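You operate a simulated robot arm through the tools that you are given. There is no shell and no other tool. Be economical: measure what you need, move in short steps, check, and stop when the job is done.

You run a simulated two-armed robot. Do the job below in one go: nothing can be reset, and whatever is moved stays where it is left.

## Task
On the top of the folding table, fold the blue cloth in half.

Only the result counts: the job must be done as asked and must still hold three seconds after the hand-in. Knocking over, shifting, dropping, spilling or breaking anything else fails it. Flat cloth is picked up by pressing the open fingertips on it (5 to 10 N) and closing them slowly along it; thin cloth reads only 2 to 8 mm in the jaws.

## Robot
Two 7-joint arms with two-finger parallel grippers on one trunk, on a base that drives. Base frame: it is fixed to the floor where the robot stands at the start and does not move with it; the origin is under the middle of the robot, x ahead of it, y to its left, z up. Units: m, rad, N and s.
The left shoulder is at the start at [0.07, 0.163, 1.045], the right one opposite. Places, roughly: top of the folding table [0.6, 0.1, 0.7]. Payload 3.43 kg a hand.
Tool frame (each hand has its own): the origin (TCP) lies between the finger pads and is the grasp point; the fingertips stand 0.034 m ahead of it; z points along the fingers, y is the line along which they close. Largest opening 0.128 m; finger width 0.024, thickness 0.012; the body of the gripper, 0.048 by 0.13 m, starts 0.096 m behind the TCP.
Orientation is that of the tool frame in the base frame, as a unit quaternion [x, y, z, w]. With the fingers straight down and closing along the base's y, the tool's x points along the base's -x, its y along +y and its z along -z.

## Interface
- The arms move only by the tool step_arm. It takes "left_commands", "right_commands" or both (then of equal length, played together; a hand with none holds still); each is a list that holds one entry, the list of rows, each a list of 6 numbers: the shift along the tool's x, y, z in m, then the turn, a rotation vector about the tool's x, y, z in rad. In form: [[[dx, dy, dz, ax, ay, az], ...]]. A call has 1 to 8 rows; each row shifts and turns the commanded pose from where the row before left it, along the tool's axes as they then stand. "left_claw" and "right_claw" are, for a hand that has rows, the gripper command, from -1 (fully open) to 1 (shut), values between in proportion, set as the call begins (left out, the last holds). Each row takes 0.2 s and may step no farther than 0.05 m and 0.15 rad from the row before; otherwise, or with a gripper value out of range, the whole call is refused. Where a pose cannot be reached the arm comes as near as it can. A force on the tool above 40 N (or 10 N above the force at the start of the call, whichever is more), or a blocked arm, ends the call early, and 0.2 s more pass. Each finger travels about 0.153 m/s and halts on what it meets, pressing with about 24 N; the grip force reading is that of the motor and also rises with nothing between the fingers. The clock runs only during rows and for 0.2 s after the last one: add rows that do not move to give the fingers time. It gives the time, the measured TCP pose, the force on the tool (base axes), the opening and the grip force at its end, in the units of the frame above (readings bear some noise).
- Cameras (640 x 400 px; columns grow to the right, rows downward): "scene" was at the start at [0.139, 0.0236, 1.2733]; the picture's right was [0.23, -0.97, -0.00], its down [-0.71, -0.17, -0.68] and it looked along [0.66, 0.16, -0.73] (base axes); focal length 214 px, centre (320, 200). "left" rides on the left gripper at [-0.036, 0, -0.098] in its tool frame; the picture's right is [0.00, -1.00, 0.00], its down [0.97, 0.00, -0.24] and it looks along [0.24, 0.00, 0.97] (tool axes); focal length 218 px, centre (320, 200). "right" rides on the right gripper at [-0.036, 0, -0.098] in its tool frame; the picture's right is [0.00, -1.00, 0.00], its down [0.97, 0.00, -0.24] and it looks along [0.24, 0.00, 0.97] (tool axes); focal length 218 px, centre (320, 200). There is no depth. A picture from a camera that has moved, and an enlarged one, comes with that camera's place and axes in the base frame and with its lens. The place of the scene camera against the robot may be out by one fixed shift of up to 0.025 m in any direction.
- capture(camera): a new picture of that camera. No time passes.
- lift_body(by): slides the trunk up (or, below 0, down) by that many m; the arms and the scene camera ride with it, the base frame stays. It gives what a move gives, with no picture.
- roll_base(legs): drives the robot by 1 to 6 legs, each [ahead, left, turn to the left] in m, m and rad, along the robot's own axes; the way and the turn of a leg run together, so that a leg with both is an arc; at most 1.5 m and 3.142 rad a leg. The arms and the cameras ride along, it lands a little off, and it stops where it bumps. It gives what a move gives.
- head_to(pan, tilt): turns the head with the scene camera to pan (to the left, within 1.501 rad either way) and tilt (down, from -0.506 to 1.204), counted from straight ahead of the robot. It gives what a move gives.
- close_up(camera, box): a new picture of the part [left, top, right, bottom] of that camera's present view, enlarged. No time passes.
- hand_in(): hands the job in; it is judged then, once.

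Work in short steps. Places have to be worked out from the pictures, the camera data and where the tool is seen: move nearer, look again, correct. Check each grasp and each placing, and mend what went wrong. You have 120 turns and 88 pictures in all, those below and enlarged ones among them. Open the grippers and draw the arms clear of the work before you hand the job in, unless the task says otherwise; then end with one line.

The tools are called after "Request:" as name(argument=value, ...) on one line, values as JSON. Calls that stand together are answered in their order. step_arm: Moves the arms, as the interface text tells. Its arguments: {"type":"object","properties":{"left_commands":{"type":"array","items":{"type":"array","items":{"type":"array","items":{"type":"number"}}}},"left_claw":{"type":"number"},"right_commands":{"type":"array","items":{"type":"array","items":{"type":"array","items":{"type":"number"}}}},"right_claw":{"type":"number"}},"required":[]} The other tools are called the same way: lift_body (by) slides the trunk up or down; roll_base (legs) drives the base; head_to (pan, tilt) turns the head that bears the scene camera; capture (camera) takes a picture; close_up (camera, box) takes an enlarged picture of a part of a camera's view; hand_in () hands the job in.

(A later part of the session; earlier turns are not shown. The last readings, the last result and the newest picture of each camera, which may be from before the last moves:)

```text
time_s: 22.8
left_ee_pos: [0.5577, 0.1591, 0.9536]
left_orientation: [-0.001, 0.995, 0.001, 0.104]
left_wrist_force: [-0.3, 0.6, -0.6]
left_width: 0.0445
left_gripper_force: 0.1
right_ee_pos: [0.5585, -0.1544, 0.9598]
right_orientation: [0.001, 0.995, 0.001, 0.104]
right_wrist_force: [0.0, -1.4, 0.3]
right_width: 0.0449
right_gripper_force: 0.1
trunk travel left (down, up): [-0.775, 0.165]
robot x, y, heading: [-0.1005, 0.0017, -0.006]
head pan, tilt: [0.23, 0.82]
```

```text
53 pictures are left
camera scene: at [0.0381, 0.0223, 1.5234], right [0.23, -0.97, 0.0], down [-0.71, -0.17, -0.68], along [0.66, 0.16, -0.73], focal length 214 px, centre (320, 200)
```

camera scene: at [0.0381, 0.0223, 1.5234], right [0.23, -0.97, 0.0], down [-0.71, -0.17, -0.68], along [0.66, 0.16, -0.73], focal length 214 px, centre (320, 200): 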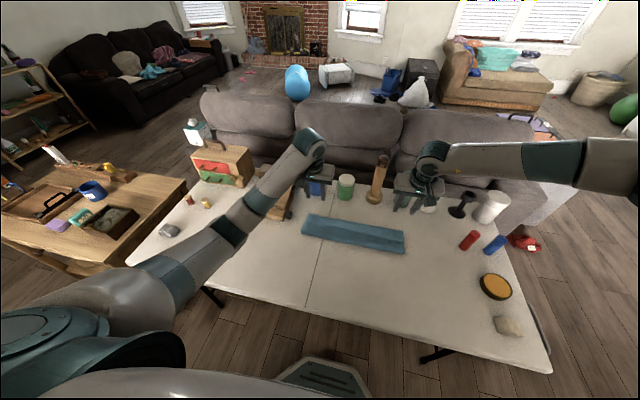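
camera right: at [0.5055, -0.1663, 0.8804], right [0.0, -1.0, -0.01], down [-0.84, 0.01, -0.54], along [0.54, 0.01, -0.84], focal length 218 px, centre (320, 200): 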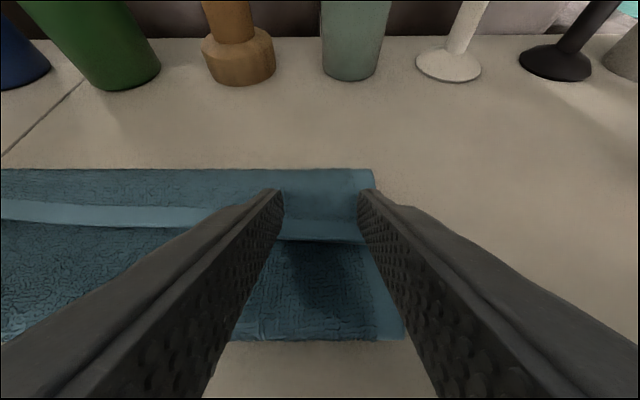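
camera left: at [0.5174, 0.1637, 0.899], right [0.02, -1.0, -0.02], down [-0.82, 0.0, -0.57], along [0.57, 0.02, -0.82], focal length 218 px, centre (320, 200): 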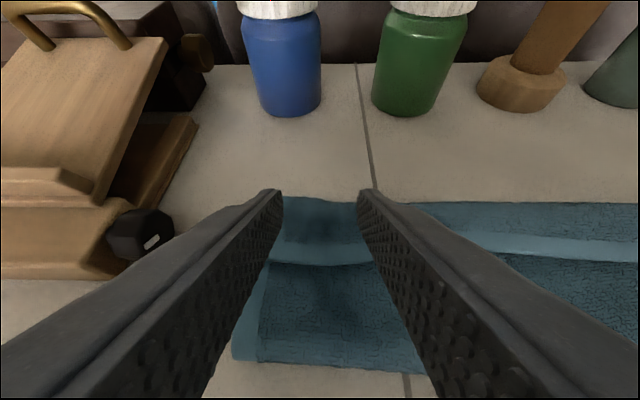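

I'll raise the hands and bring the trunk back to its original height, where the upright-hand posture worked well before.

Request:
step_arm(left_commands=[[[-0.0095, 0, -0.0457, 0, 0, 0], [-0.0095, 0, -0.0457, 0, 0, 0], [-0.0095, 0, -0.0457, 0, 0, 0], [0, 0, 0, 0, 0, 0]]], right_commands=[[[-0.0095, 0, -0.0457, 0, 0, 0], [-0.0095, 0, -0.0457, 0, 0, 0], [-0.0095, 0, -0.0457, 0, 0, 0], [0, 0, 0, 0, 0, 0]]])

Request:
lift_body(by=-0.2)

Request:
capture(camera="scene")

Request:
capture(camera="left")

Request:
capture(camera="right")

```text
time_s: 23.8
left_ee_pos: [0.5585, 0.1587, 1.0936]
left_orientation: [-0.002, 0.995, -0.001, 0.104]
left_wrist_force: [-0.2, -0.3, -0.4]
left_width: 0.0448
left_gripper_force: 0.0
right_ee_pos: [0.5592, -0.1524, 1.0988]
right_orientation: [0.001, 0.995, 0.001, 0.103]
right_wrist_force: [0.5, 1.0, -0.6]
right_width: 0.045
right_gripper_force: 0.0
trunk travel left (down, up): [-0.775, 0.165]
robot x, y, heading: [-0.1, 0.0036, 0.003]
head pan, tilt: [0.23, 0.82]
```

```text
time_s: 26.0
left_ee_pos: [0.5556, 0.1591, 0.8953]
left_orientation: [-0.002, 0.995, 0.0, 0.105]
left_wrist_force: [-0.2, 0.7, -0.6]
left_width: 0.0447
left_gripper_force: 0.1
right_ee_pos: [0.5592, -0.1535, 0.8983]
right_orientation: [0.001, 0.995, 0.001, 0.105]
right_wrist_force: [0.1, -1.1, 0.5]
right_width: 0.0447
right_gripper_force: 0.1
trunk travel left (down, up): [-0.575, 0.365]
robot x, y, heading: [-0.1021, -0.0034, -0.0]
head pan, tilt: [0.23, 0.82]
```

```text
52 pictures are left
camera scene: at [0.0393, 0.0237, 1.3233], right [0.23, -0.97, 0.0], down [-0.71, -0.17, -0.68], along [0.66, 0.16, -0.73], focal length 214 px, centre (320, 200)
```

scene: 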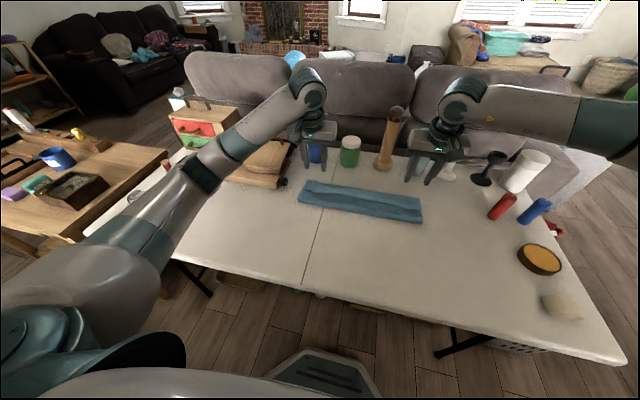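

```text
51 pictures are left
camera left: at [0.5724, 0.1587, 0.9978], right [0.0, -1.0, 0.0], down [-1.0, 0.0, 0.03], along [-0.03, 0.0, -1.0], focal length 218 px, centre (320, 200)
```

left: 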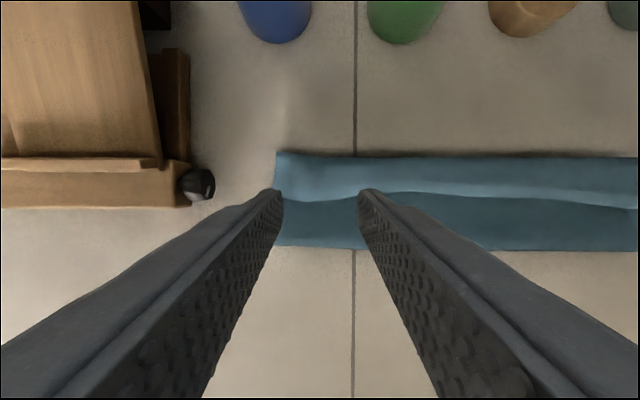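

```text
50 pictures are left
camera right: at [0.573, -0.1534, 1.0017], right [0.0, -1.0, 0.0], down [-1.0, 0.0, 0.03], along [-0.03, 0.0, -1.0], focal length 218 px, centre (320, 200)
```

right: 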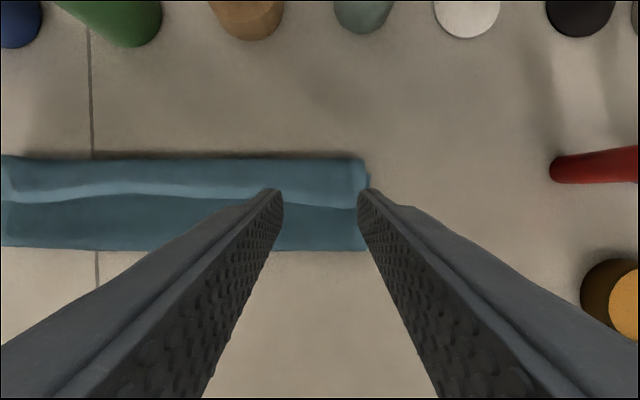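

From above the strip's border is at x≈0.565, with ends at y≈0.206 and −0.207. I'll move over its end portions and descend to just above.

Request:
step_arm(left_commands=[[[0.0035, 0.012, 0.0427, 0, 0, 0], [0.0035, 0, 0.0427, 0, 0, 0], [0, 0, 0, 0, 0, 0]]], right_commands=[[[0.005, -0.018, 0.0424, 0, 0, 0], [0.005, 0, 0.0424, 0, 0, 0], [0, 0, 0, 0, 0, 0]]])

Request:
step_arm(left_commands=[[[0.001, 0, 0.004, 0, 0, 0], [0.001, 0, 0.003, 0, 0, 0], [0, 0, 0, 0, 0, 0]]], right_commands=[[[0.001, 0, 0.004, 0, 0, 0], [0.001, 0, 0.003, 0, 0, 0], [0, 0, 0, 0, 0, 0]]])

Request:
capture(camera="left")

Request:
capture(camera="right")

Request:
capture(camera="scene")

```text
time_s: 26.8
left_ee_pos: [0.5673, 0.1708, 0.8103]
left_orientation: [-0.001, 0.994, -0.001, 0.106]
left_wrist_force: [-0.8, 0.1, 0.2]
left_width: 0.0448
left_gripper_force: 0.1
right_ee_pos: [0.5667, -0.1721, 0.8133]
right_orientation: [0.001, 0.994, 0.001, 0.105]
right_wrist_force: [-0.5, 0.2, 0.8]
right_width: 0.0451
right_gripper_force: 0.0
trunk travel left (down, up): [-0.575, 0.365]
robot x, y, heading: [-0.1012, -0.0018, 0.002]
head pan, tilt: [0.23, 0.82]
```

```text
time_s: 27.6
left_ee_pos: [0.5655, 0.1715, 0.8021]
left_orientation: [-0.002, 0.994, 0.0, 0.105]
left_wrist_force: [-0.6, -0.3, 0.2]
left_width: 0.0448
left_gripper_force: 0.1
right_ee_pos: [0.5661, -0.1705, 0.8045]
right_orientation: [0.0, 0.995, 0.001, 0.104]
right_wrist_force: [-0.5, 0.4, -0.3]
right_width: 0.0446
right_gripper_force: 0.0
trunk travel left (down, up): [-0.575, 0.365]
robot x, y, heading: [-0.1, -0.0008, 0.002]
head pan, tilt: [0.23, 0.82]
```

```text
49 pictures are left
camera left: at [0.5824, 0.1707, 0.9056], right [0.0, -1.0, 0.0], down [-1.0, 0.0, 0.03], along [-0.03, 0.0, -1.0], focal length 218 px, centre (320, 200)
```

left: 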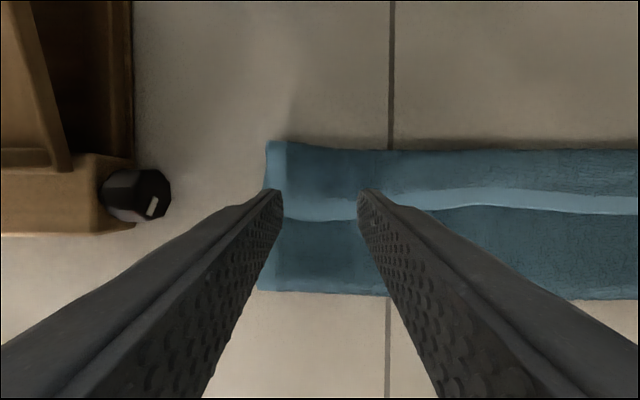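

```text
48 pictures are left
camera right: at [0.5802, -0.1715, 0.909], right [0.0, -1.0, 0.0], down [-1.0, 0.0, 0.03], along [-0.03, 0.0, -1.0], focal length 218 px, centre (320, 200)
```

right: 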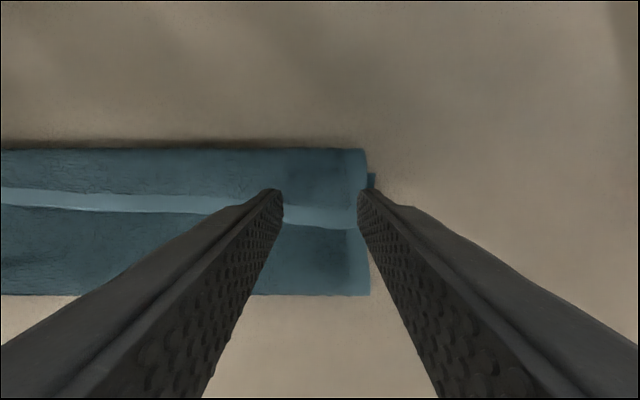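

```text
47 pictures are left
camera scene: at [0.0394, 0.0237, 1.3233], right [0.23, -0.97, 0.0], down [-0.71, -0.17, -0.68], along [0.66, 0.16, -0.73], focal length 214 px, centre (320, 200)
```

scene: 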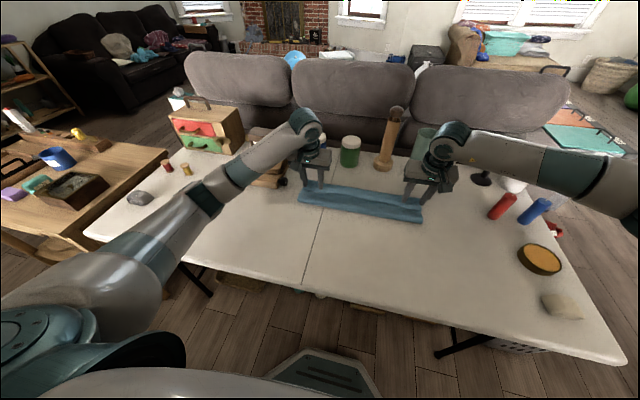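

Good posture and alignment. I'll shift the right hand 6 mm inward and press down gently.

Request:
step_arm(left_commands=[[[0, 0, 0.003, 0, 0, 0], [0, 0, 0.003, 0, 0, 0], [0, 0, 0, 0, 0, 0]]], right_commands=[[[0, 0.006, 0.003, 0, 0, 0], [0, 0, 0.005, 0, 0, 0], [0, 0, 0, 0, 0, 0]]])

```text
time_s: 28.4
left_ee_pos: [0.5688, 0.1728, 0.7961]
left_orientation: [-0.002, 0.994, -0.001, 0.105]
left_wrist_force: [1.2, 0.0, -0.1]
left_width: 0.0449
left_gripper_force: 0.1
right_ee_pos: [0.5677, -0.1655, 0.7985]
right_orientation: [0.003, 0.995, 0.001, 0.104]
right_wrist_force: [-0.1, 0.7, 0.3]
right_width: 0.0447
right_gripper_force: 0.2
trunk travel left (down, up): [-0.575, 0.365]
robot x, y, heading: [-0.0942, 0.0002, 0.003]
head pan, tilt: [0.23, 0.82]
```

Request:
step_arm(left_commands=[[[0, 0, 0.003, 0, 0, 0], [0, 0, 0.003, 0, 0, 0], [0, 0, 0, 0, 0, 0]]], right_commands=[[[0, 0, 0.004, 0, 0, 0], [0, 0, 0.004, 0, 0, 0], [0, 0, 0, 0, 0, 0]]])

Request:
capture(camera="right")

```text
time_s: 29.2
left_ee_pos: [0.5701, 0.1694, 0.7889]
left_orientation: [-0.001, 0.995, 0.001, 0.104]
left_wrist_force: [0.3, -0.3, 1.1]
left_width: 0.0447
left_gripper_force: 0.1
right_ee_pos: [0.5704, -0.165, 0.7901]
right_orientation: [0.001, 0.995, 0.001, 0.105]
right_wrist_force: [-0.5, 0.3, 0.8]
right_width: 0.0451
right_gripper_force: 0.1
trunk travel left (down, up): [-0.575, 0.365]
robot x, y, heading: [-0.0978, -0.0014, -0.002]
head pan, tilt: [0.23, 0.82]
```

```text
46 pictures are left
camera right: at [0.5838, -0.165, 0.8936], right [0.0, -1.0, 0.0], down [-1.0, 0.0, 0.03], along [-0.03, 0.0, -1.0], focal length 218 px, centre (320, 200)
```

right: 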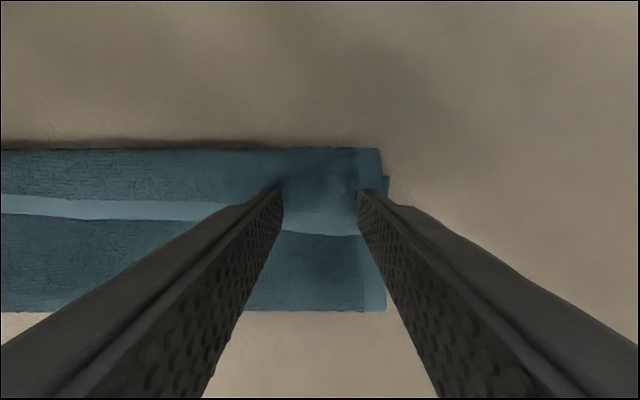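

Light contact has begun. I'll press 3 mm more and close in stages.

Request:
step_arm(left_commands=[[[0, 0, 0.003, 0, 0, 0], [0, 0, 0, 0, 0, 0]]], right_commands=[[[0, 0, 0.003, 0, 0, 0], [0, 0, 0, 0, 0, 0]]])

Request:
step_arm(left_commands=[[[0, 0, 0, 0, 0, 0]]], right_commands=[[[0, 0, 0, 0, 0, 0]]], left_claw=0.45, right_claw=0.45)

Request:
step_arm(left_commands=[[[0, 0, 0, 0, 0, 0]]], right_commands=[[[0, 0, 0, 0, 0, 0]]], left_claw=0.62, right_claw=0.62)

Request:
capture(camera="left")

Request:
capture(camera="right")

```text
time_s: 29.8
left_ee_pos: [0.5705, 0.171, 0.7878]
left_orientation: [-0.002, 0.995, -0.001, 0.104]
left_wrist_force: [-1.0, 0.3, 0.9]
left_width: 0.0451
left_gripper_force: 0.0
right_ee_pos: [0.5694, -0.1646, 0.7876]
right_orientation: [0.0, 0.994, 0.002, 0.105]
right_wrist_force: [0.1, -0.1, 1.2]
right_width: 0.0447
right_gripper_force: 0.0
trunk travel left (down, up): [-0.575, 0.365]
robot x, y, heading: [-0.0974, -0.0021, 0.001]
head pan, tilt: [0.23, 0.82]
```

```text
time_s: 30.2
left_ee_pos: [0.5711, 0.171, 0.7877]
left_orientation: [-0.002, 0.995, 0.0, 0.104]
left_wrist_force: [-0.2, -0.3, 0.4]
left_width: 0.0349
left_gripper_force: 0.1
right_ee_pos: [0.5698, -0.1662, 0.7877]
right_orientation: [0.0, 0.995, 0.001, 0.105]
right_wrist_force: [-0.4, 0.4, 1.3]
right_width: 0.035
right_gripper_force: 0.1
trunk travel left (down, up): [-0.575, 0.365]
robot x, y, heading: [-0.1013, -0.0016, -0.0]
head pan, tilt: [0.23, 0.82]
```

```text
time_s: 30.6
left_ee_pos: [0.5717, 0.1703, 0.7874]
left_orientation: [-0.002, 0.995, -0.001, 0.104]
left_wrist_force: [0.0, -0.3, 0.8]
left_width: 0.024
left_gripper_force: 0.1
right_ee_pos: [0.5703, -0.1652, 0.787]
right_orientation: [0.001, 0.994, 0.0, 0.106]
right_wrist_force: [-0.1, -0.1, 1.1]
right_width: 0.0243
right_gripper_force: 0.3
trunk travel left (down, up): [-0.575, 0.365]
robot x, y, heading: [-0.0994, 0.0007, 0.001]
head pan, tilt: [0.23, 0.82]
```

```text
45 pictures are left
camera left: at [0.586, 0.1705, 0.8907], right [0.0, -1.0, 0.0], down [-1.0, 0.0, 0.03], along [-0.03, 0.0, -1.0], focal length 218 px, centre (320, 200)
```

left: 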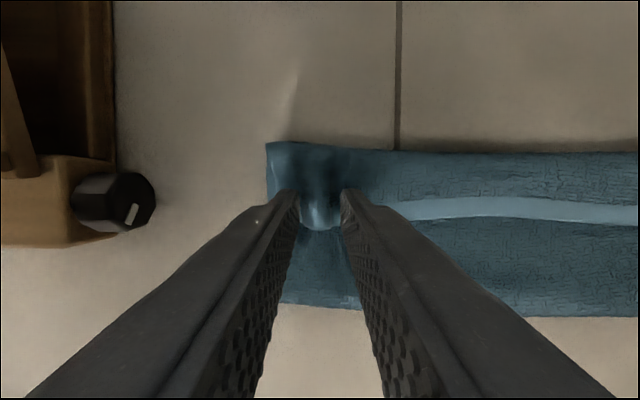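

```text
44 pictures are left
camera right: at [0.5843, -0.1652, 0.8909], right [0.0, -1.0, 0.0], down [-1.0, 0.0, 0.03], along [-0.03, 0.0, -1.0], focal length 218 px, centre (320, 200)
```

right: 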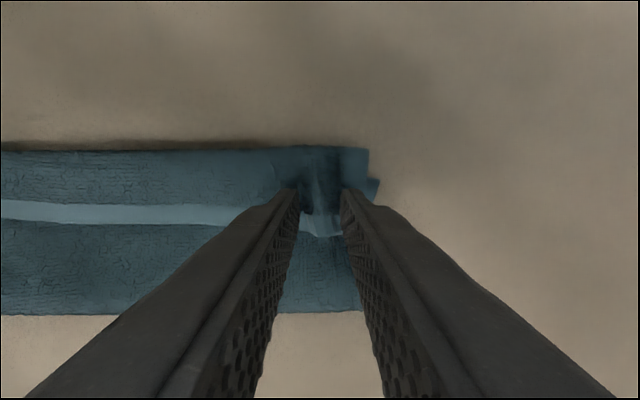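

The strip alone is bunching, mostly. I'll close fully and lift about 3 cm to see what is held.

Request:
step_arm(left_commands=[[[0, 0, 0, 0, 0, 0], [0, 0, 0, 0, 0, 0]]], right_commands=[[[0, 0, 0, 0, 0, 0], [0, 0, 0, 0, 0, 0]]], left_claw=1, right_claw=1)

Request:
step_arm(left_commands=[[[0.003, 0, -0.015, 0, 0, 0], [0.003, 0, -0.015, 0, 0, 0], [0, 0, 0, 0, 0, 0]]], right_commands=[[[0.003, 0, -0.015, 0, 0, 0], [0.003, 0, -0.015, 0, 0, 0], [0, 0, 0, 0, 0, 0]]])

Request:
capture(camera="left")

Request:
capture(camera="right")

Request:
close_up(camera="scene", box=[260, 130, 470, 260])

```text
time_s: 31.2
left_ee_pos: [0.5698, 0.1705, 0.7878]
left_orientation: [-0.002, 0.995, 0.0, 0.104]
left_wrist_force: [-0.2, -3.4, 1.2]
left_width: 0.0078
left_gripper_force: 23.9
right_ee_pos: [0.5697, -0.1641, 0.788]
right_orientation: [0.0, 0.995, 0.002, 0.105]
right_wrist_force: [-0.6, 2.5, 2.4]
right_width: 0.0087
right_gripper_force: 24.2
trunk travel left (down, up): [-0.575, 0.365]
robot x, y, heading: [-0.1018, -0.001, -0.001]
head pan, tilt: [0.23, 0.82]
```

```text
time_s: 32.0
left_ee_pos: [0.5589, 0.1699, 0.8147]
left_orientation: [-0.002, 0.994, -0.001, 0.105]
left_wrist_force: [0.5, -2.5, -0.3]
left_width: 0.0079
left_gripper_force: 24.0
right_ee_pos: [0.5577, -0.1647, 0.8163]
right_orientation: [0.001, 0.995, 0.001, 0.104]
right_wrist_force: [-0.4, 4.0, 0.4]
right_width: 0.0083
right_gripper_force: 23.9
trunk travel left (down, up): [-0.575, 0.365]
robot x, y, heading: [-0.0961, -0.0027, -0.001]
head pan, tilt: [0.23, 0.82]
```

```text
43 pictures are left
camera left: at [0.574, 0.1705, 0.9186], right [0.0, -1.0, 0.0], down [-1.0, 0.0, 0.03], along [-0.03, 0.0, -1.0], focal length 218 px, centre (320, 200)
```

left: 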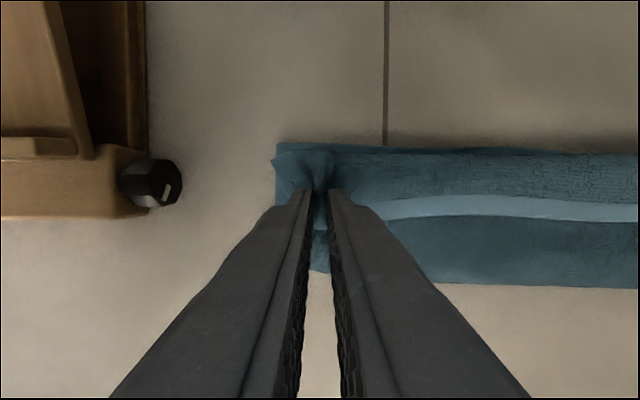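

```text
42 pictures are left
camera right: at [0.5726, -0.1649, 0.9184], right [0.0, -1.0, 0.0], down [-1.0, 0.0, 0.03], along [-0.03, 0.0, -1.0], focal length 218 px, centre (320, 200)
```

right: 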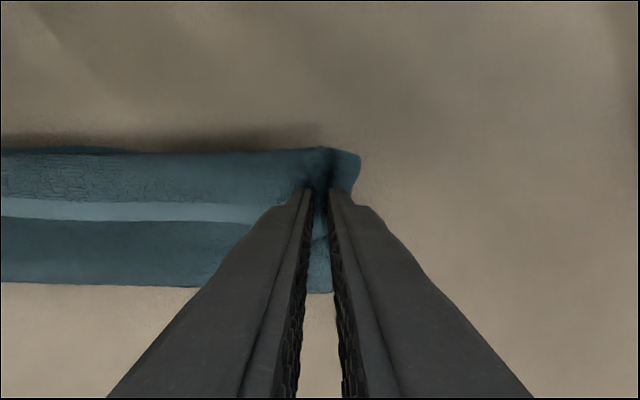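

```text
3.05 times, centred on (365, 195) of scene
camera zoom: at [0.0399, 0.0237, 1.3232], right [0.23, -0.97, 0.0], down [-0.71, -0.17, -0.68], along [0.66, 0.16, -0.73], focal length 654 px, centre (183, 215)
```

zoom: 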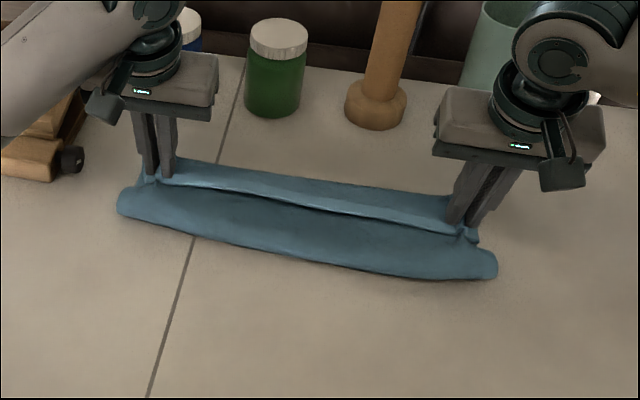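

Both ends of the border are held. I'll swing the page back to upright (tips near x 0.465, z 0.857) so the fold line can settle in the middle.

Request:
step_arm(left_commands=[[[0.0205, 0, -0.0235, 0, 0, 0], [0.0205, 0, -0.0235, 0, 0, 0], [0.0205, 0, -0.0235, 0, 0, 0], [0.0205, 0, -0.0235, 0, 0, 0], [0, 0, 0, 0, 0, 0], [0, 0, 0, 0, 0, 0]]], right_commands=[[[0.0205, 0, -0.0235, 0, 0, 0], [0.0205, 0, -0.0235, 0, 0, 0], [0.0205, 0, -0.0235, 0, 0, 0], [0.0205, 0, -0.0235, 0, 0, 0], [0, 0, 0, 0, 0, 0], [0, 0, 0, 0, 0, 0]]])

Request:
capture(camera="left")

Request:
capture(camera="scene")

```text
time_s: 33.4
left_ee_pos: [0.4602, 0.1697, 0.892]
left_orientation: [-0.002, 0.994, 0.0, 0.105]
left_wrist_force: [0.3, -3.2, 0.2]
left_width: 0.008
left_gripper_force: 24.1
right_ee_pos: [0.4572, -0.1651, 0.8912]
right_orientation: [0.0, 0.995, 0.001, 0.105]
right_wrist_force: [-0.8, 3.9, -0.3]
right_width: 0.0084
right_gripper_force: 23.5
trunk travel left (down, up): [-0.575, 0.365]
robot x, y, heading: [-0.1007, -0.0043, -0.003]
head pan, tilt: [0.23, 0.82]
```

```text
40 pictures are left
camera left: at [0.4741, 0.1703, 0.9942], right [0.0, -1.0, 0.0], down [-1.0, 0.0, 0.03], along [-0.03, 0.0, -1.0], focal length 218 px, centre (320, 200)
```

left: 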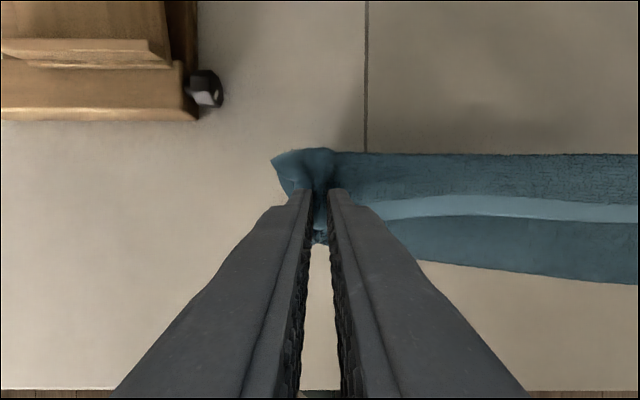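

```text
39 pictures are left
camera scene: at [0.0389, 0.0237, 1.3233], right [0.23, -0.97, 0.0], down [-0.71, -0.17, -0.68], along [0.66, 0.16, -0.73], focal length 214 px, centre (320, 200)
```

scene: 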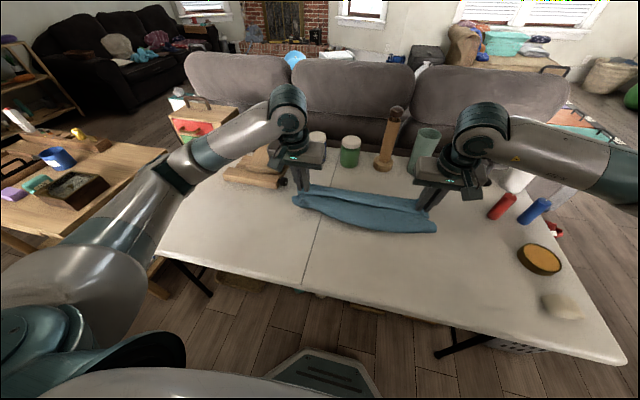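

The packet seems to have moved as a whole, so I'll look closer to see what the fingers hold.

Request:
close_up(camera="scene", box=[260, 140, 470, 270])

Request:
close_up(camera="right", box=[0, 100, 480, 400])

```text
3.05 times, centred on (365, 205) of scene
camera zoom: at [0.0389, 0.0237, 1.3233], right [0.23, -0.97, 0.0], down [-0.71, -0.17, -0.68], along [0.66, 0.16, -0.73], focal length 654 px, centre (183, 185)
```

zoom: 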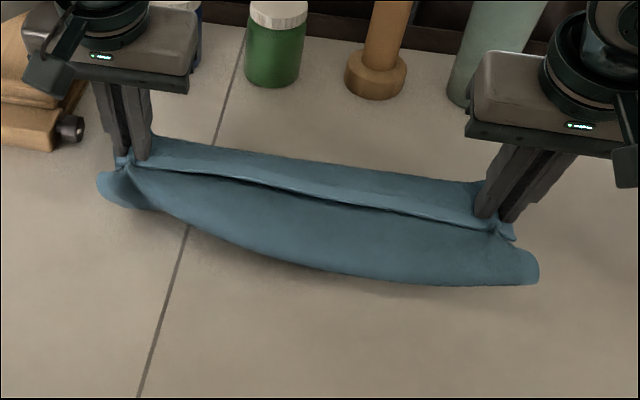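

```text
1.33 times, centred on (240, 250) of right
camera zoom: at [0.4721, -0.1653, 0.9941], right [0.0, -1.0, 0.0], down [-1.0, 0.0, 0.03], along [-0.03, 0.0, -1.0], focal length 291 px, centre (427, 133)
```

zoom: 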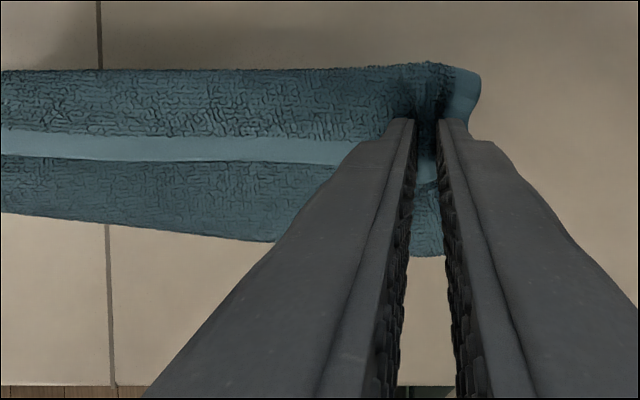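

The fingers hold the whole packet. I'll set it down right here, nearer to me and farther from the vase, and release it.

Request:
step_arm(left_commands=[[[0.0068, 0, 0.031, 0, 0, 0], [0.0068, 0, 0.031, 0, 0, 0], [0.0058, 0, 0.028, 0, 0, 0], [0.0025, 0, 0.01, 0, 0, 0], [0, 0, 0, 0, 0, 0]]], right_commands=[[[0.0068, 0, 0.031, 0, 0, 0], [0.0068, 0, 0.031, 0, 0, 0], [0.0058, 0, 0.028, 0, 0, 0], [0.0025, 0, 0.01, 0, 0, 0], [0, 0, 0, 0, 0, 0]]])

Request:
step_arm(left_commands=[[[0, 0, 0, 0, 0, 0], [0, 0, 0, 0, 0, 0], [0.006, 0, -0.03, 0, 0, 0], [0.008, 0, -0.039, 0, 0, 0], [0.008, 0, -0.039, 0, 0, 0], [0, 0, 0, 0, 0, 0]]], right_commands=[[[0, 0, 0, 0, 0, 0], [0, 0, 0, 0, 0, 0], [0.006, 0, -0.03, 0, 0, 0], [0.008, 0, -0.039, 0, 0, 0], [0.008, 0, -0.039, 0, 0, 0], [0, 0, 0, 0, 0, 0]]], left_claw=0.3, right_claw=0.3)

Request:
capture(camera="left")

Request:
capture(camera="right")

Request:
capture(camera="scene")

```text
time_s: 34.6
left_ee_pos: [0.4586, 0.171, 0.7865]
left_orientation: [-0.001, 0.994, 0.0, 0.105]
left_wrist_force: [0.8, -3.8, 2.1]
left_width: 0.0077
left_gripper_force: 24.4
right_ee_pos: [0.4591, -0.1637, 0.7881]
right_orientation: [0.001, 0.995, 0.001, 0.104]
right_wrist_force: [0.5, 2.9, 3.7]
right_width: 0.0082
right_gripper_force: 23.2
trunk travel left (down, up): [-0.575, 0.365]
robot x, y, heading: [-0.1006, -0.0021, 0.003]
head pan, tilt: [0.23, 0.82]
```

```text
time_s: 36.0
left_ee_pos: [0.4146, 0.1704, 0.8893]
left_orientation: [-0.002, 0.995, -0.001, 0.103]
left_wrist_force: [0.6, -0.5, 0.6]
left_width: 0.0449
left_gripper_force: 0.0
right_ee_pos: [0.4125, -0.1649, 0.8878]
right_orientation: [0.0, 0.995, 0.001, 0.104]
right_wrist_force: [-0.2, -0.2, 0.0]
right_width: 0.0447
right_gripper_force: 0.0
trunk travel left (down, up): [-0.575, 0.365]
robot x, y, heading: [-0.1006, -0.0032, 0.002]
head pan, tilt: [0.23, 0.82]
```

```text
36 pictures are left
camera left: at [0.4297, 0.1703, 0.9927], right [0.0, -1.0, 0.0], down [-1.0, 0.0, 0.03], along [-0.03, 0.0, -1.0], focal length 218 px, centre (320, 200)
```

left: 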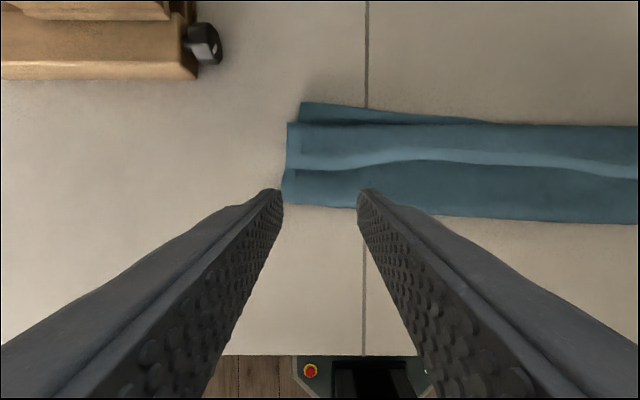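

```text
35 pictures are left
camera right: at [0.4287, -0.165, 0.9917], right [0.0, -1.0, 0.0], down [-1.0, 0.0, 0.04], along [-0.04, 0.0, -1.0], focal length 218 px, centre (320, 200)
```

right: 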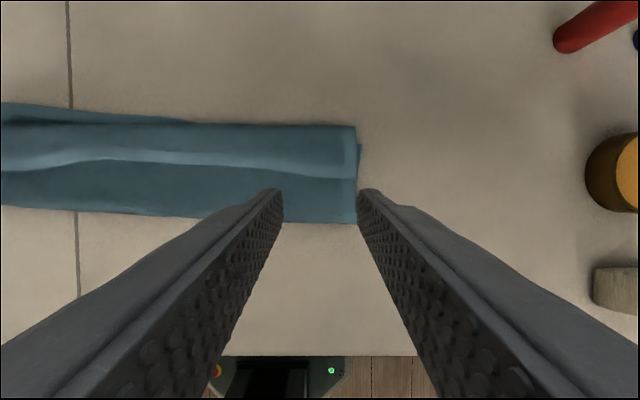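

```text
34 pictures are left
camera scene: at [0.0404, 0.0237, 1.3231], right [0.23, -0.97, 0.0], down [-0.71, -0.17, -0.68], along [0.66, 0.16, -0.73], focal length 214 px, centre (320, 200)
```

scene: 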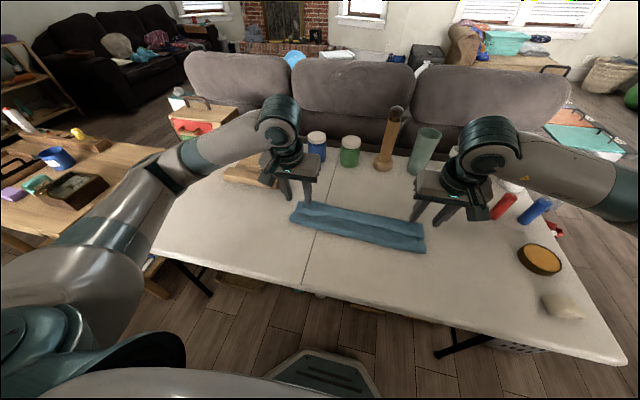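

The packet now lies at x≈0.40–0.51, clear of everything. I'll re-grasp only the top strip with a very light touch, a bit further in from the ends. Coming down to just above it.

Request:
step_arm(left_commands=[[[-0.0095, -0.0033, 0.0323, 0, 0, 0], [-0.0095, -0.0033, 0.0323, 0, 0, 0], [-0.0095, -0.0033, 0.0323, 0, 0, 0], [0, 0, 0, 0, 0, 0]]], right_commands=[[[-0.006, 0.0027, 0.0313, 0, 0, 0], [-0.006, 0.0027, 0.0313, 0, 0, 0], [-0.006, 0.0027, 0.0313, 0, 0, 0], [0, 0, 0, 0, 0, 0]]])

Request:
step_arm(left_commands=[[[0, 0, 0.004, 0, 0, 0], [0, 0, 0.003, 0, 0, 0], [0, 0, 0, 0, 0, 0]]], right_commands=[[[0, 0, 0.004, 0, 0, 0], [0, 0, 0.003, 0, 0, 0], [0, 0, 0, 0, 0, 0]]])

Request:
capture(camera="left")

Request:
capture(camera="right")

```text
time_s: 37.0
left_ee_pos: [0.462, 0.1602, 0.8007]
left_orientation: [-0.001, 0.994, 0.0, 0.105]
left_wrist_force: [-1.0, 0.3, 0.5]
left_width: 0.0449
left_gripper_force: 0.0
right_ee_pos: [0.4514, -0.1564, 0.8026]
right_orientation: [0.001, 0.995, 0.001, 0.104]
right_wrist_force: [0.1, 0.0, -0.6]
right_width: 0.0449
right_gripper_force: 0.0
trunk travel left (down, up): [-0.575, 0.365]
robot x, y, heading: [-0.0974, -0.0001, -0.0]
head pan, tilt: [0.23, 0.82]
```

```text
time_s: 37.8
left_ee_pos: [0.4629, 0.1601, 0.7936]
left_orientation: [-0.002, 0.994, -0.001, 0.106]
left_wrist_force: [1.1, -0.5, 0.2]
left_width: 0.0449
left_gripper_force: 0.1
right_ee_pos: [0.4528, -0.1565, 0.7939]
right_orientation: [0.001, 0.995, 0.001, 0.103]
right_wrist_force: [0.5, -1.1, 0.9]
right_width: 0.0447
right_gripper_force: 0.1
trunk travel left (down, up): [-0.575, 0.365]
robot x, y, heading: [-0.1006, -0.0012, 0.001]
head pan, tilt: [0.23, 0.82]
```

```text
33 pictures are left
camera left: at [0.4786, 0.1601, 0.8968], right [0.0, -1.0, 0.0], down [-1.0, 0.0, 0.03], along [-0.03, 0.0, -1.0], focal length 218 px, centre (320, 200)
```

left: 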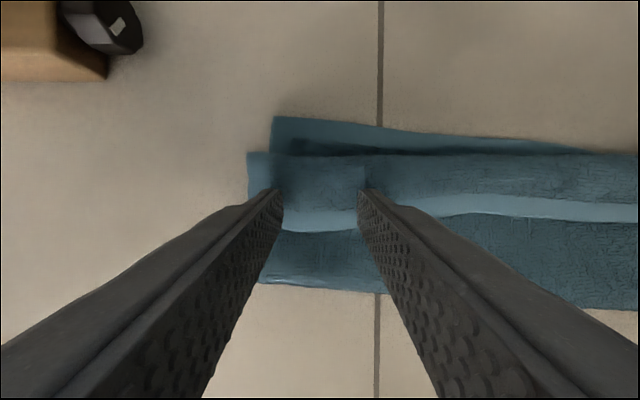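

```text
32 pictures are left
camera right: at [0.4663, -0.157, 0.8973], right [0.0, -1.0, 0.0], down [-1.0, 0.0, 0.03], along [-0.03, 0.0, -1.0], focal length 218 px, centre (320, 200)
```

right: 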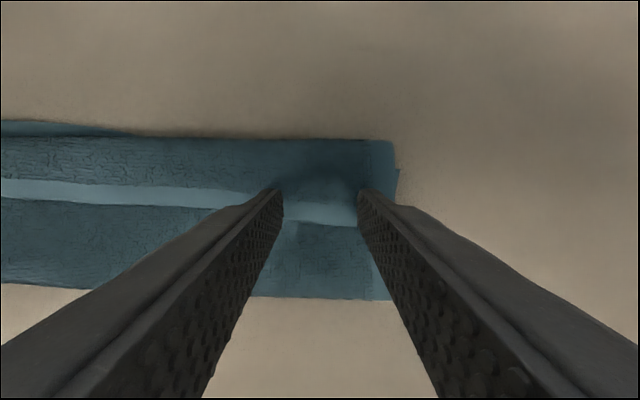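

Edge alignment is good. I'll go down 3–4 mm to a featherlight touch and close in stages.

Request:
step_arm(left_commands=[[[0, 0, 0.003, 0, 0, 0], [0, 0, 0, 0, 0, 0]]], right_commands=[[[0, 0, 0.003, 0, 0, 0], [0, 0, 0, 0, 0, 0]]], left_claw=0.35, right_claw=0.35)

Request:
step_arm(left_commands=[[[0, 0, 0, 0, 0, 0]]], right_commands=[[[0, 0, 0, 0, 0, 0]]], left_claw=0.5, right_claw=0.5)

Request:
step_arm(left_commands=[[[0, 0, 0, 0, 0, 0]]], right_commands=[[[0, 0, 0, 0, 0, 0]]], left_claw=0.65, right_claw=0.65)

Request:
capture(camera="left")

Request:
capture(camera="right")

```text
time_s: 38.4
left_ee_pos: [0.4647, 0.1606, 0.7899]
left_orientation: [-0.001, 0.995, -0.001, 0.104]
left_wrist_force: [0.3, -0.3, 0.9]
left_width: 0.0416
left_gripper_force: 0.1
right_ee_pos: [0.453, -0.1568, 0.7921]
right_orientation: [0.0, 0.995, 0.001, 0.103]
right_wrist_force: [-0.3, -0.7, -0.5]
right_width: 0.0415
right_gripper_force: 0.0
trunk travel left (down, up): [-0.575, 0.365]
robot x, y, heading: [-0.0989, 0.003, 0.005]
head pan, tilt: [0.23, 0.82]
```

```text
time_s: 38.8
left_ee_pos: [0.4626, 0.1603, 0.7915]
left_orientation: [-0.002, 0.995, -0.001, 0.104]
left_wrist_force: [-1.1, -0.4, 0.5]
left_width: 0.032
left_gripper_force: 0.0
right_ee_pos: [0.4529, -0.156, 0.7913]
right_orientation: [0.001, 0.995, 0.0, 0.104]
right_wrist_force: [-0.4, -0.4, 1.1]
right_width: 0.0319
right_gripper_force: 0.1
trunk travel left (down, up): [-0.575, 0.365]
robot x, y, heading: [-0.0997, -0.0007, -0.002]
head pan, tilt: [0.23, 0.82]
```

```text
time_s: 39.2
left_ee_pos: [0.4638, 0.1608, 0.791]
left_orientation: [-0.001, 0.994, 0.0, 0.105]
left_wrist_force: [0.0, 0.6, -0.1]
left_width: 0.0225
left_gripper_force: 0.1
right_ee_pos: [0.4524, -0.1573, 0.7916]
right_orientation: [0.001, 0.995, 0.001, 0.104]
right_wrist_force: [-0.4, 0.2, 0.5]
right_width: 0.0224
right_gripper_force: 0.1
trunk travel left (down, up): [-0.575, 0.365]
robot x, y, heading: [-0.1008, -0.0039, 0.004]
head pan, tilt: [0.23, 0.82]
```

```text
31 pictures are left
camera left: at [0.4792, 0.1602, 0.8942], right [0.0, -1.0, 0.0], down [-1.0, 0.0, 0.03], along [-0.03, 0.0, -1.0], focal length 218 px, centre (320, 200)
```

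left: 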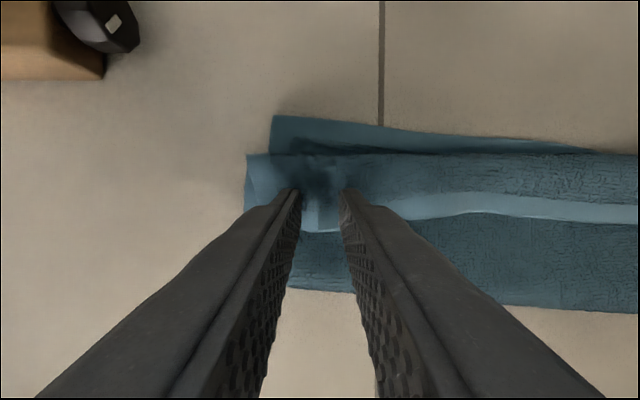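

```text
30 pictures are left
camera right: at [0.4669, -0.1567, 0.8946], right [0.0, -1.0, 0.0], down [-1.0, 0.0, 0.03], along [-0.03, 0.0, -1.0], focal length 218 px, centre (320, 200)
```

right: 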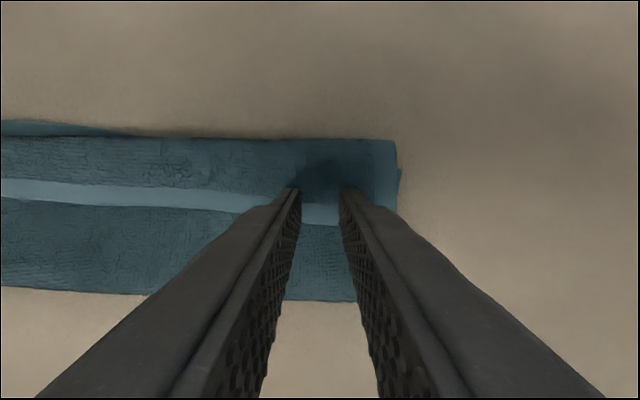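

Left is bunching; right slid over. I'll reopen the right, lower it 2.5 mm, and close it again while the left closes fully.

Request:
step_arm(right_commands=[[[0, 0, 0, 0, 0, 0], [0, 0, 0.0025, 0, 0, 0], [0, 0, 0, 0, 0, 0]]], right_claw=0.3)

Request:
step_arm(right_commands=[[[0, 0, 0, 0, 0, 0]]], right_claw=0.48)

Request:
step_arm(right_commands=[[[0, 0, 0, 0, 0, 0]]], right_claw=0.65)

Request:
step_arm(left_commands=[[[0, 0, 0, 0, 0, 0], [0, 0, 0, 0, 0, 0]]], right_commands=[[[0, 0, 0, 0, 0, 0], [0, 0, 0, 0, 0, 0]]], left_claw=1, right_claw=1)

Request:
step_arm(left_commands=[[[0.002, 0, -0.01, 0, 0, 0], [0.002, 0, -0.01, 0, 0, 0], [0, 0, 0, 0, 0, 0]]], right_commands=[[[0.002, 0, -0.01, 0, 0, 0], [0.002, 0, -0.01, 0, 0, 0], [0, 0, 0, 0, 0, 0]]])

Request:
capture(camera="left")

Request:
capture(camera="right")

```text
time_s: 40.0
left_ee_pos: [0.4633, 0.1599, 0.7905]
left_orientation: [-0.002, 0.994, -0.001, 0.105]
left_wrist_force: [0.4, -1.4, 0.7]
left_width: 0.0225
left_gripper_force: 0.0
right_ee_pos: [0.4533, -0.1566, 0.7889]
right_orientation: [0.001, 0.995, 0.001, 0.104]
right_wrist_force: [0.3, 0.3, 0.9]
right_width: 0.045
right_gripper_force: 0.0
trunk travel left (down, up): [-0.575, 0.365]
robot x, y, heading: [-0.0996, -0.0021, 0.002]
head pan, tilt: [0.23, 0.82]
```

```text
time_s: 40.4
left_ee_pos: [0.4633, 0.1605, 0.7913]
left_orientation: [-0.002, 0.995, -0.001, 0.105]
left_wrist_force: [-0.1, -0.5, 1.0]
left_width: 0.0225
left_gripper_force: 0.1
right_ee_pos: [0.4537, -0.156, 0.789]
right_orientation: [0.001, 0.994, 0.0, 0.105]
right_wrist_force: [-0.7, 0.1, 0.3]
right_width: 0.0332
right_gripper_force: 0.1
trunk travel left (down, up): [-0.575, 0.365]
robot x, y, heading: [-0.1037, 0.0019, -0.001]
head pan, tilt: [0.23, 0.82]
```

```text
time_s: 40.8
left_ee_pos: [0.4636, 0.1598, 0.7903]
left_orientation: [-0.001, 0.994, -0.001, 0.106]
left_wrist_force: [0.1, 0.0, 0.3]
left_width: 0.0226
left_gripper_force: 0.0
right_ee_pos: [0.4524, -0.156, 0.7891]
right_orientation: [0.001, 0.995, 0.001, 0.103]
right_wrist_force: [0.0, -1.2, 0.1]
right_width: 0.0224
right_gripper_force: 0.0
trunk travel left (down, up): [-0.575, 0.365]
robot x, y, heading: [-0.1019, -0.0029, -0.0]
head pan, tilt: [0.23, 0.82]
```

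```text
time_s: 41.4
left_ee_pos: [0.4645, 0.1613, 0.7911]
left_orientation: [-0.001, 0.995, -0.002, 0.104]
left_wrist_force: [-0.6, 0.3, 0.0]
left_width: 0.0035
left_gripper_force: 23.9
right_ee_pos: [0.4532, -0.156, 0.7879]
right_orientation: [0.001, 0.994, 0.0, 0.105]
right_wrist_force: [-0.5, 0.1, 0.4]
right_width: 0.0034
right_gripper_force: 24.3
trunk travel left (down, up): [-0.575, 0.365]
robot x, y, heading: [-0.0989, -0.003, 0.004]
head pan, tilt: [0.23, 0.82]
```

```text
time_s: 42.2
left_ee_pos: [0.456, 0.1614, 0.8085]
left_orientation: [-0.001, 0.994, -0.001, 0.105]
left_wrist_force: [0.1, 0.0, -0.9]
left_width: 0.0034
left_gripper_force: 24.4
right_ee_pos: [0.445, -0.1574, 0.8066]
right_orientation: [0.0, 0.995, 0.0, 0.103]
right_wrist_force: [0.7, 1.0, 0.5]
right_width: 0.0033
right_gripper_force: 23.8
trunk travel left (down, up): [-0.575, 0.365]
robot x, y, heading: [-0.1012, -0.0004, -0.001]
head pan, tilt: [0.23, 0.82]
```

```text
29 pictures are left
camera left: at [0.4712, 0.1603, 0.9128], right [0.0, -1.0, 0.0], down [-1.0, 0.0, 0.03], along [-0.03, 0.0, -1.0], focal length 218 px, centre (320, 200)
```

left: 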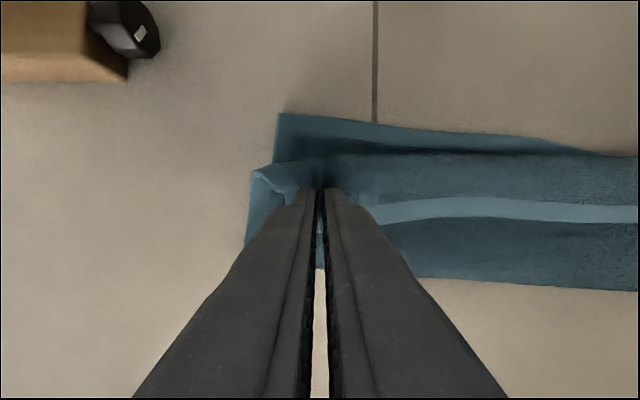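

```text
28 pictures are left
camera right: at [0.4594, -0.1572, 0.911], right [0.0, -1.0, 0.0], down [-1.0, 0.0, 0.03], along [-0.03, 0.0, -1.0], focal length 218 px, centre (320, 200)
```

right: 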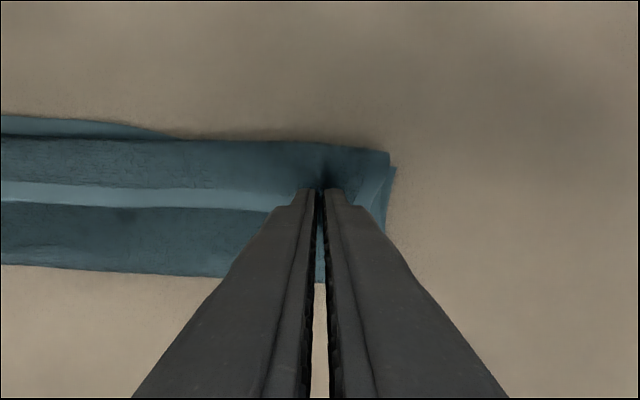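

Jaws read 3.4 mm on both hands, so only the single strip is held. I'll lift it straight up to bring the page upright and let the fold settle at the middle.

Request:
step_arm(left_commands=[[[0.0111, 0, -0.033, 0, 0, 0], [0.0111, 0, -0.033, 0, 0, 0], [0.0111, 0, -0.033, 0, 0, 0], [0, 0, 0, 0, 0, 0]]], right_commands=[[[0.0158, 0, -0.0347, 0, 0, 0], [0.0158, 0, -0.0347, 0, 0, 0], [0.0158, 0, -0.0347, 0, 0, 0], [0, 0, 0, 0, 0, 0]]])

Request:
capture(camera="left")

Request:
close_up(camera="scene", box=[240, 150, 480, 300])

```text
time_s: 43.2
left_ee_pos: [0.4036, 0.1605, 0.8993]
left_orientation: [-0.002, 0.995, -0.001, 0.103]
left_wrist_force: [0.9, -0.1, 0.5]
left_width: 0.0033
left_gripper_force: 24.2
right_ee_pos: [0.3773, -0.157, 0.8991]
right_orientation: [0.001, 0.995, 0.0, 0.103]
right_wrist_force: [-0.2, 0.3, 0.4]
right_width: 0.0037
right_gripper_force: 23.9
trunk travel left (down, up): [-0.575, 0.365]
robot x, y, heading: [-0.1005, -0.0003, -0.002]
head pan, tilt: [0.23, 0.82]
```

```text
27 pictures are left
camera left: at [0.4189, 0.16, 1.0021], right [0.0, -1.0, 0.0], down [-1.0, 0.0, 0.03], along [-0.03, 0.0, -1.0], focal length 218 px, centre (320, 200)
```

left: 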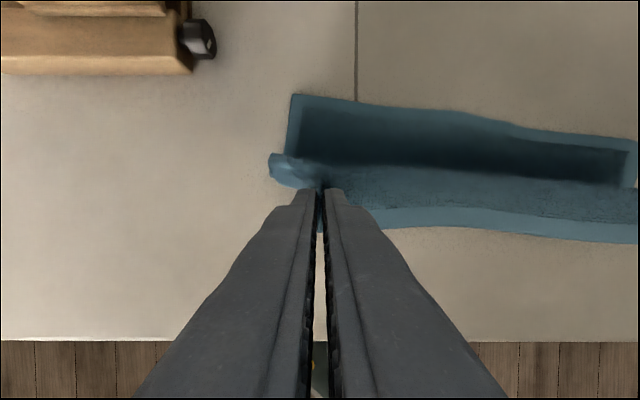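

```text
2.67 times, centred on (360, 225) of scene
camera zoom: at [0.0404, 0.0236, 1.3231], right [0.23, -0.97, 0.0], down [-0.71, -0.17, -0.68], along [0.66, 0.16, -0.73], focal length 572 px, centre (213, 133)
```

zoom: 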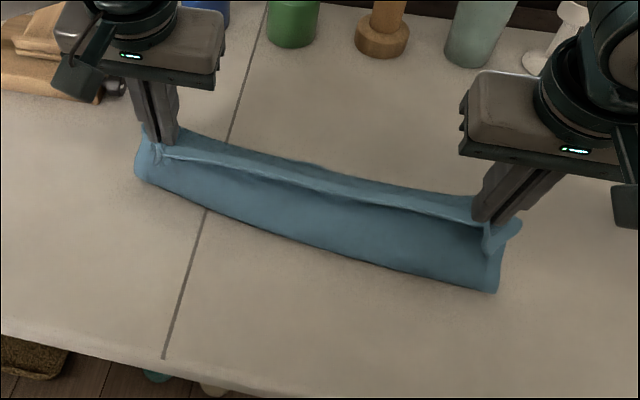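

The page is now upright with the bottom half flat; its far corners are at about (0.534, 0.193) and (0.482, −0.211). I'll arc both hands forward while leaning the fingers back, stopping just before the end to check.

Request:
step_arm(left_commands=[[[-0.0339, 0, 0.0168, 0, 0.13, 0], [-0.0331, 0, 0.0176, 0, 0.13, 0], [-0.0306, 0, 0.022, 0, 0.13, 0], [-0.026, 0, 0.0238, 0, 0.13, 0], [0, 0, 0, 0, 0, 0]]], right_commands=[[[-0.0272, 0, 0.0162, 0, 0.13, 0], [-0.0261, 0, 0.0171, 0, 0.13, 0], [-0.0275, 0, 0.0212, 0, 0.13, 0], [-0.0269, 0, 0.0236, 0, 0.13, 0], [0, 0, 0, 0, 0, 0]]])

Request:
capture(camera="left")

Request:
close_up(camera="scene", box=[240, 150, 480, 300])

```text
time_s: 44.4
left_ee_pos: [0.5239, 0.1616, 0.8246]
left_orientation: [-0.001, 0.988, -0.002, -0.155]
left_wrist_force: [-1.1, -1.0, -0.1]
left_width: 0.0035
left_gripper_force: 23.9
right_ee_pos: [0.4809, -0.1575, 0.8243]
right_orientation: [0.0, 0.988, 0.001, -0.154]
right_wrist_force: [0.1, -0.5, -0.6]
right_width: 0.0033
right_gripper_force: 24.5
trunk travel left (down, up): [-0.575, 0.365]
robot x, y, heading: [-0.1006, 0.0014, 0.005]
head pan, tilt: [0.23, 0.82]
```

```text
25 pictures are left
camera left: at [0.5885, 0.1603, 0.9071], right [0.0, -1.0, 0.0], down [-0.85, 0.0, 0.53], along [-0.53, 0.0, -0.85], focal length 218 px, centre (320, 200)
```

left: 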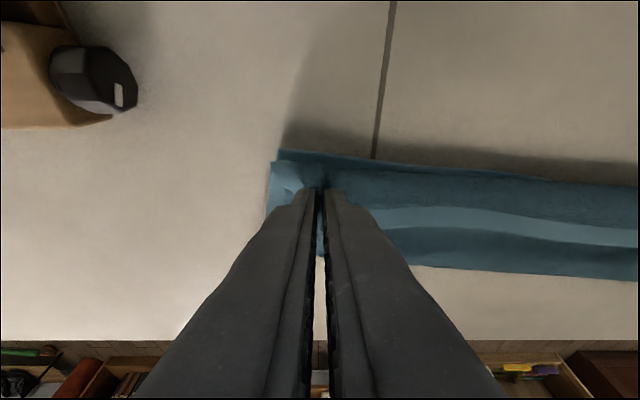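

```text
2.67 times, centred on (360, 225) of scene
camera zoom: at [0.0375, 0.0238, 1.3235], right [0.23, -0.97, 0.0], down [-0.71, -0.17, -0.68], along [0.66, 0.16, -0.73], focal length 572 px, centre (213, 133)
```

zoom: 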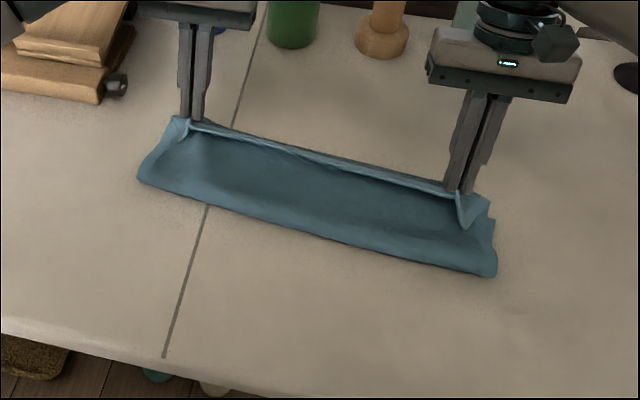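

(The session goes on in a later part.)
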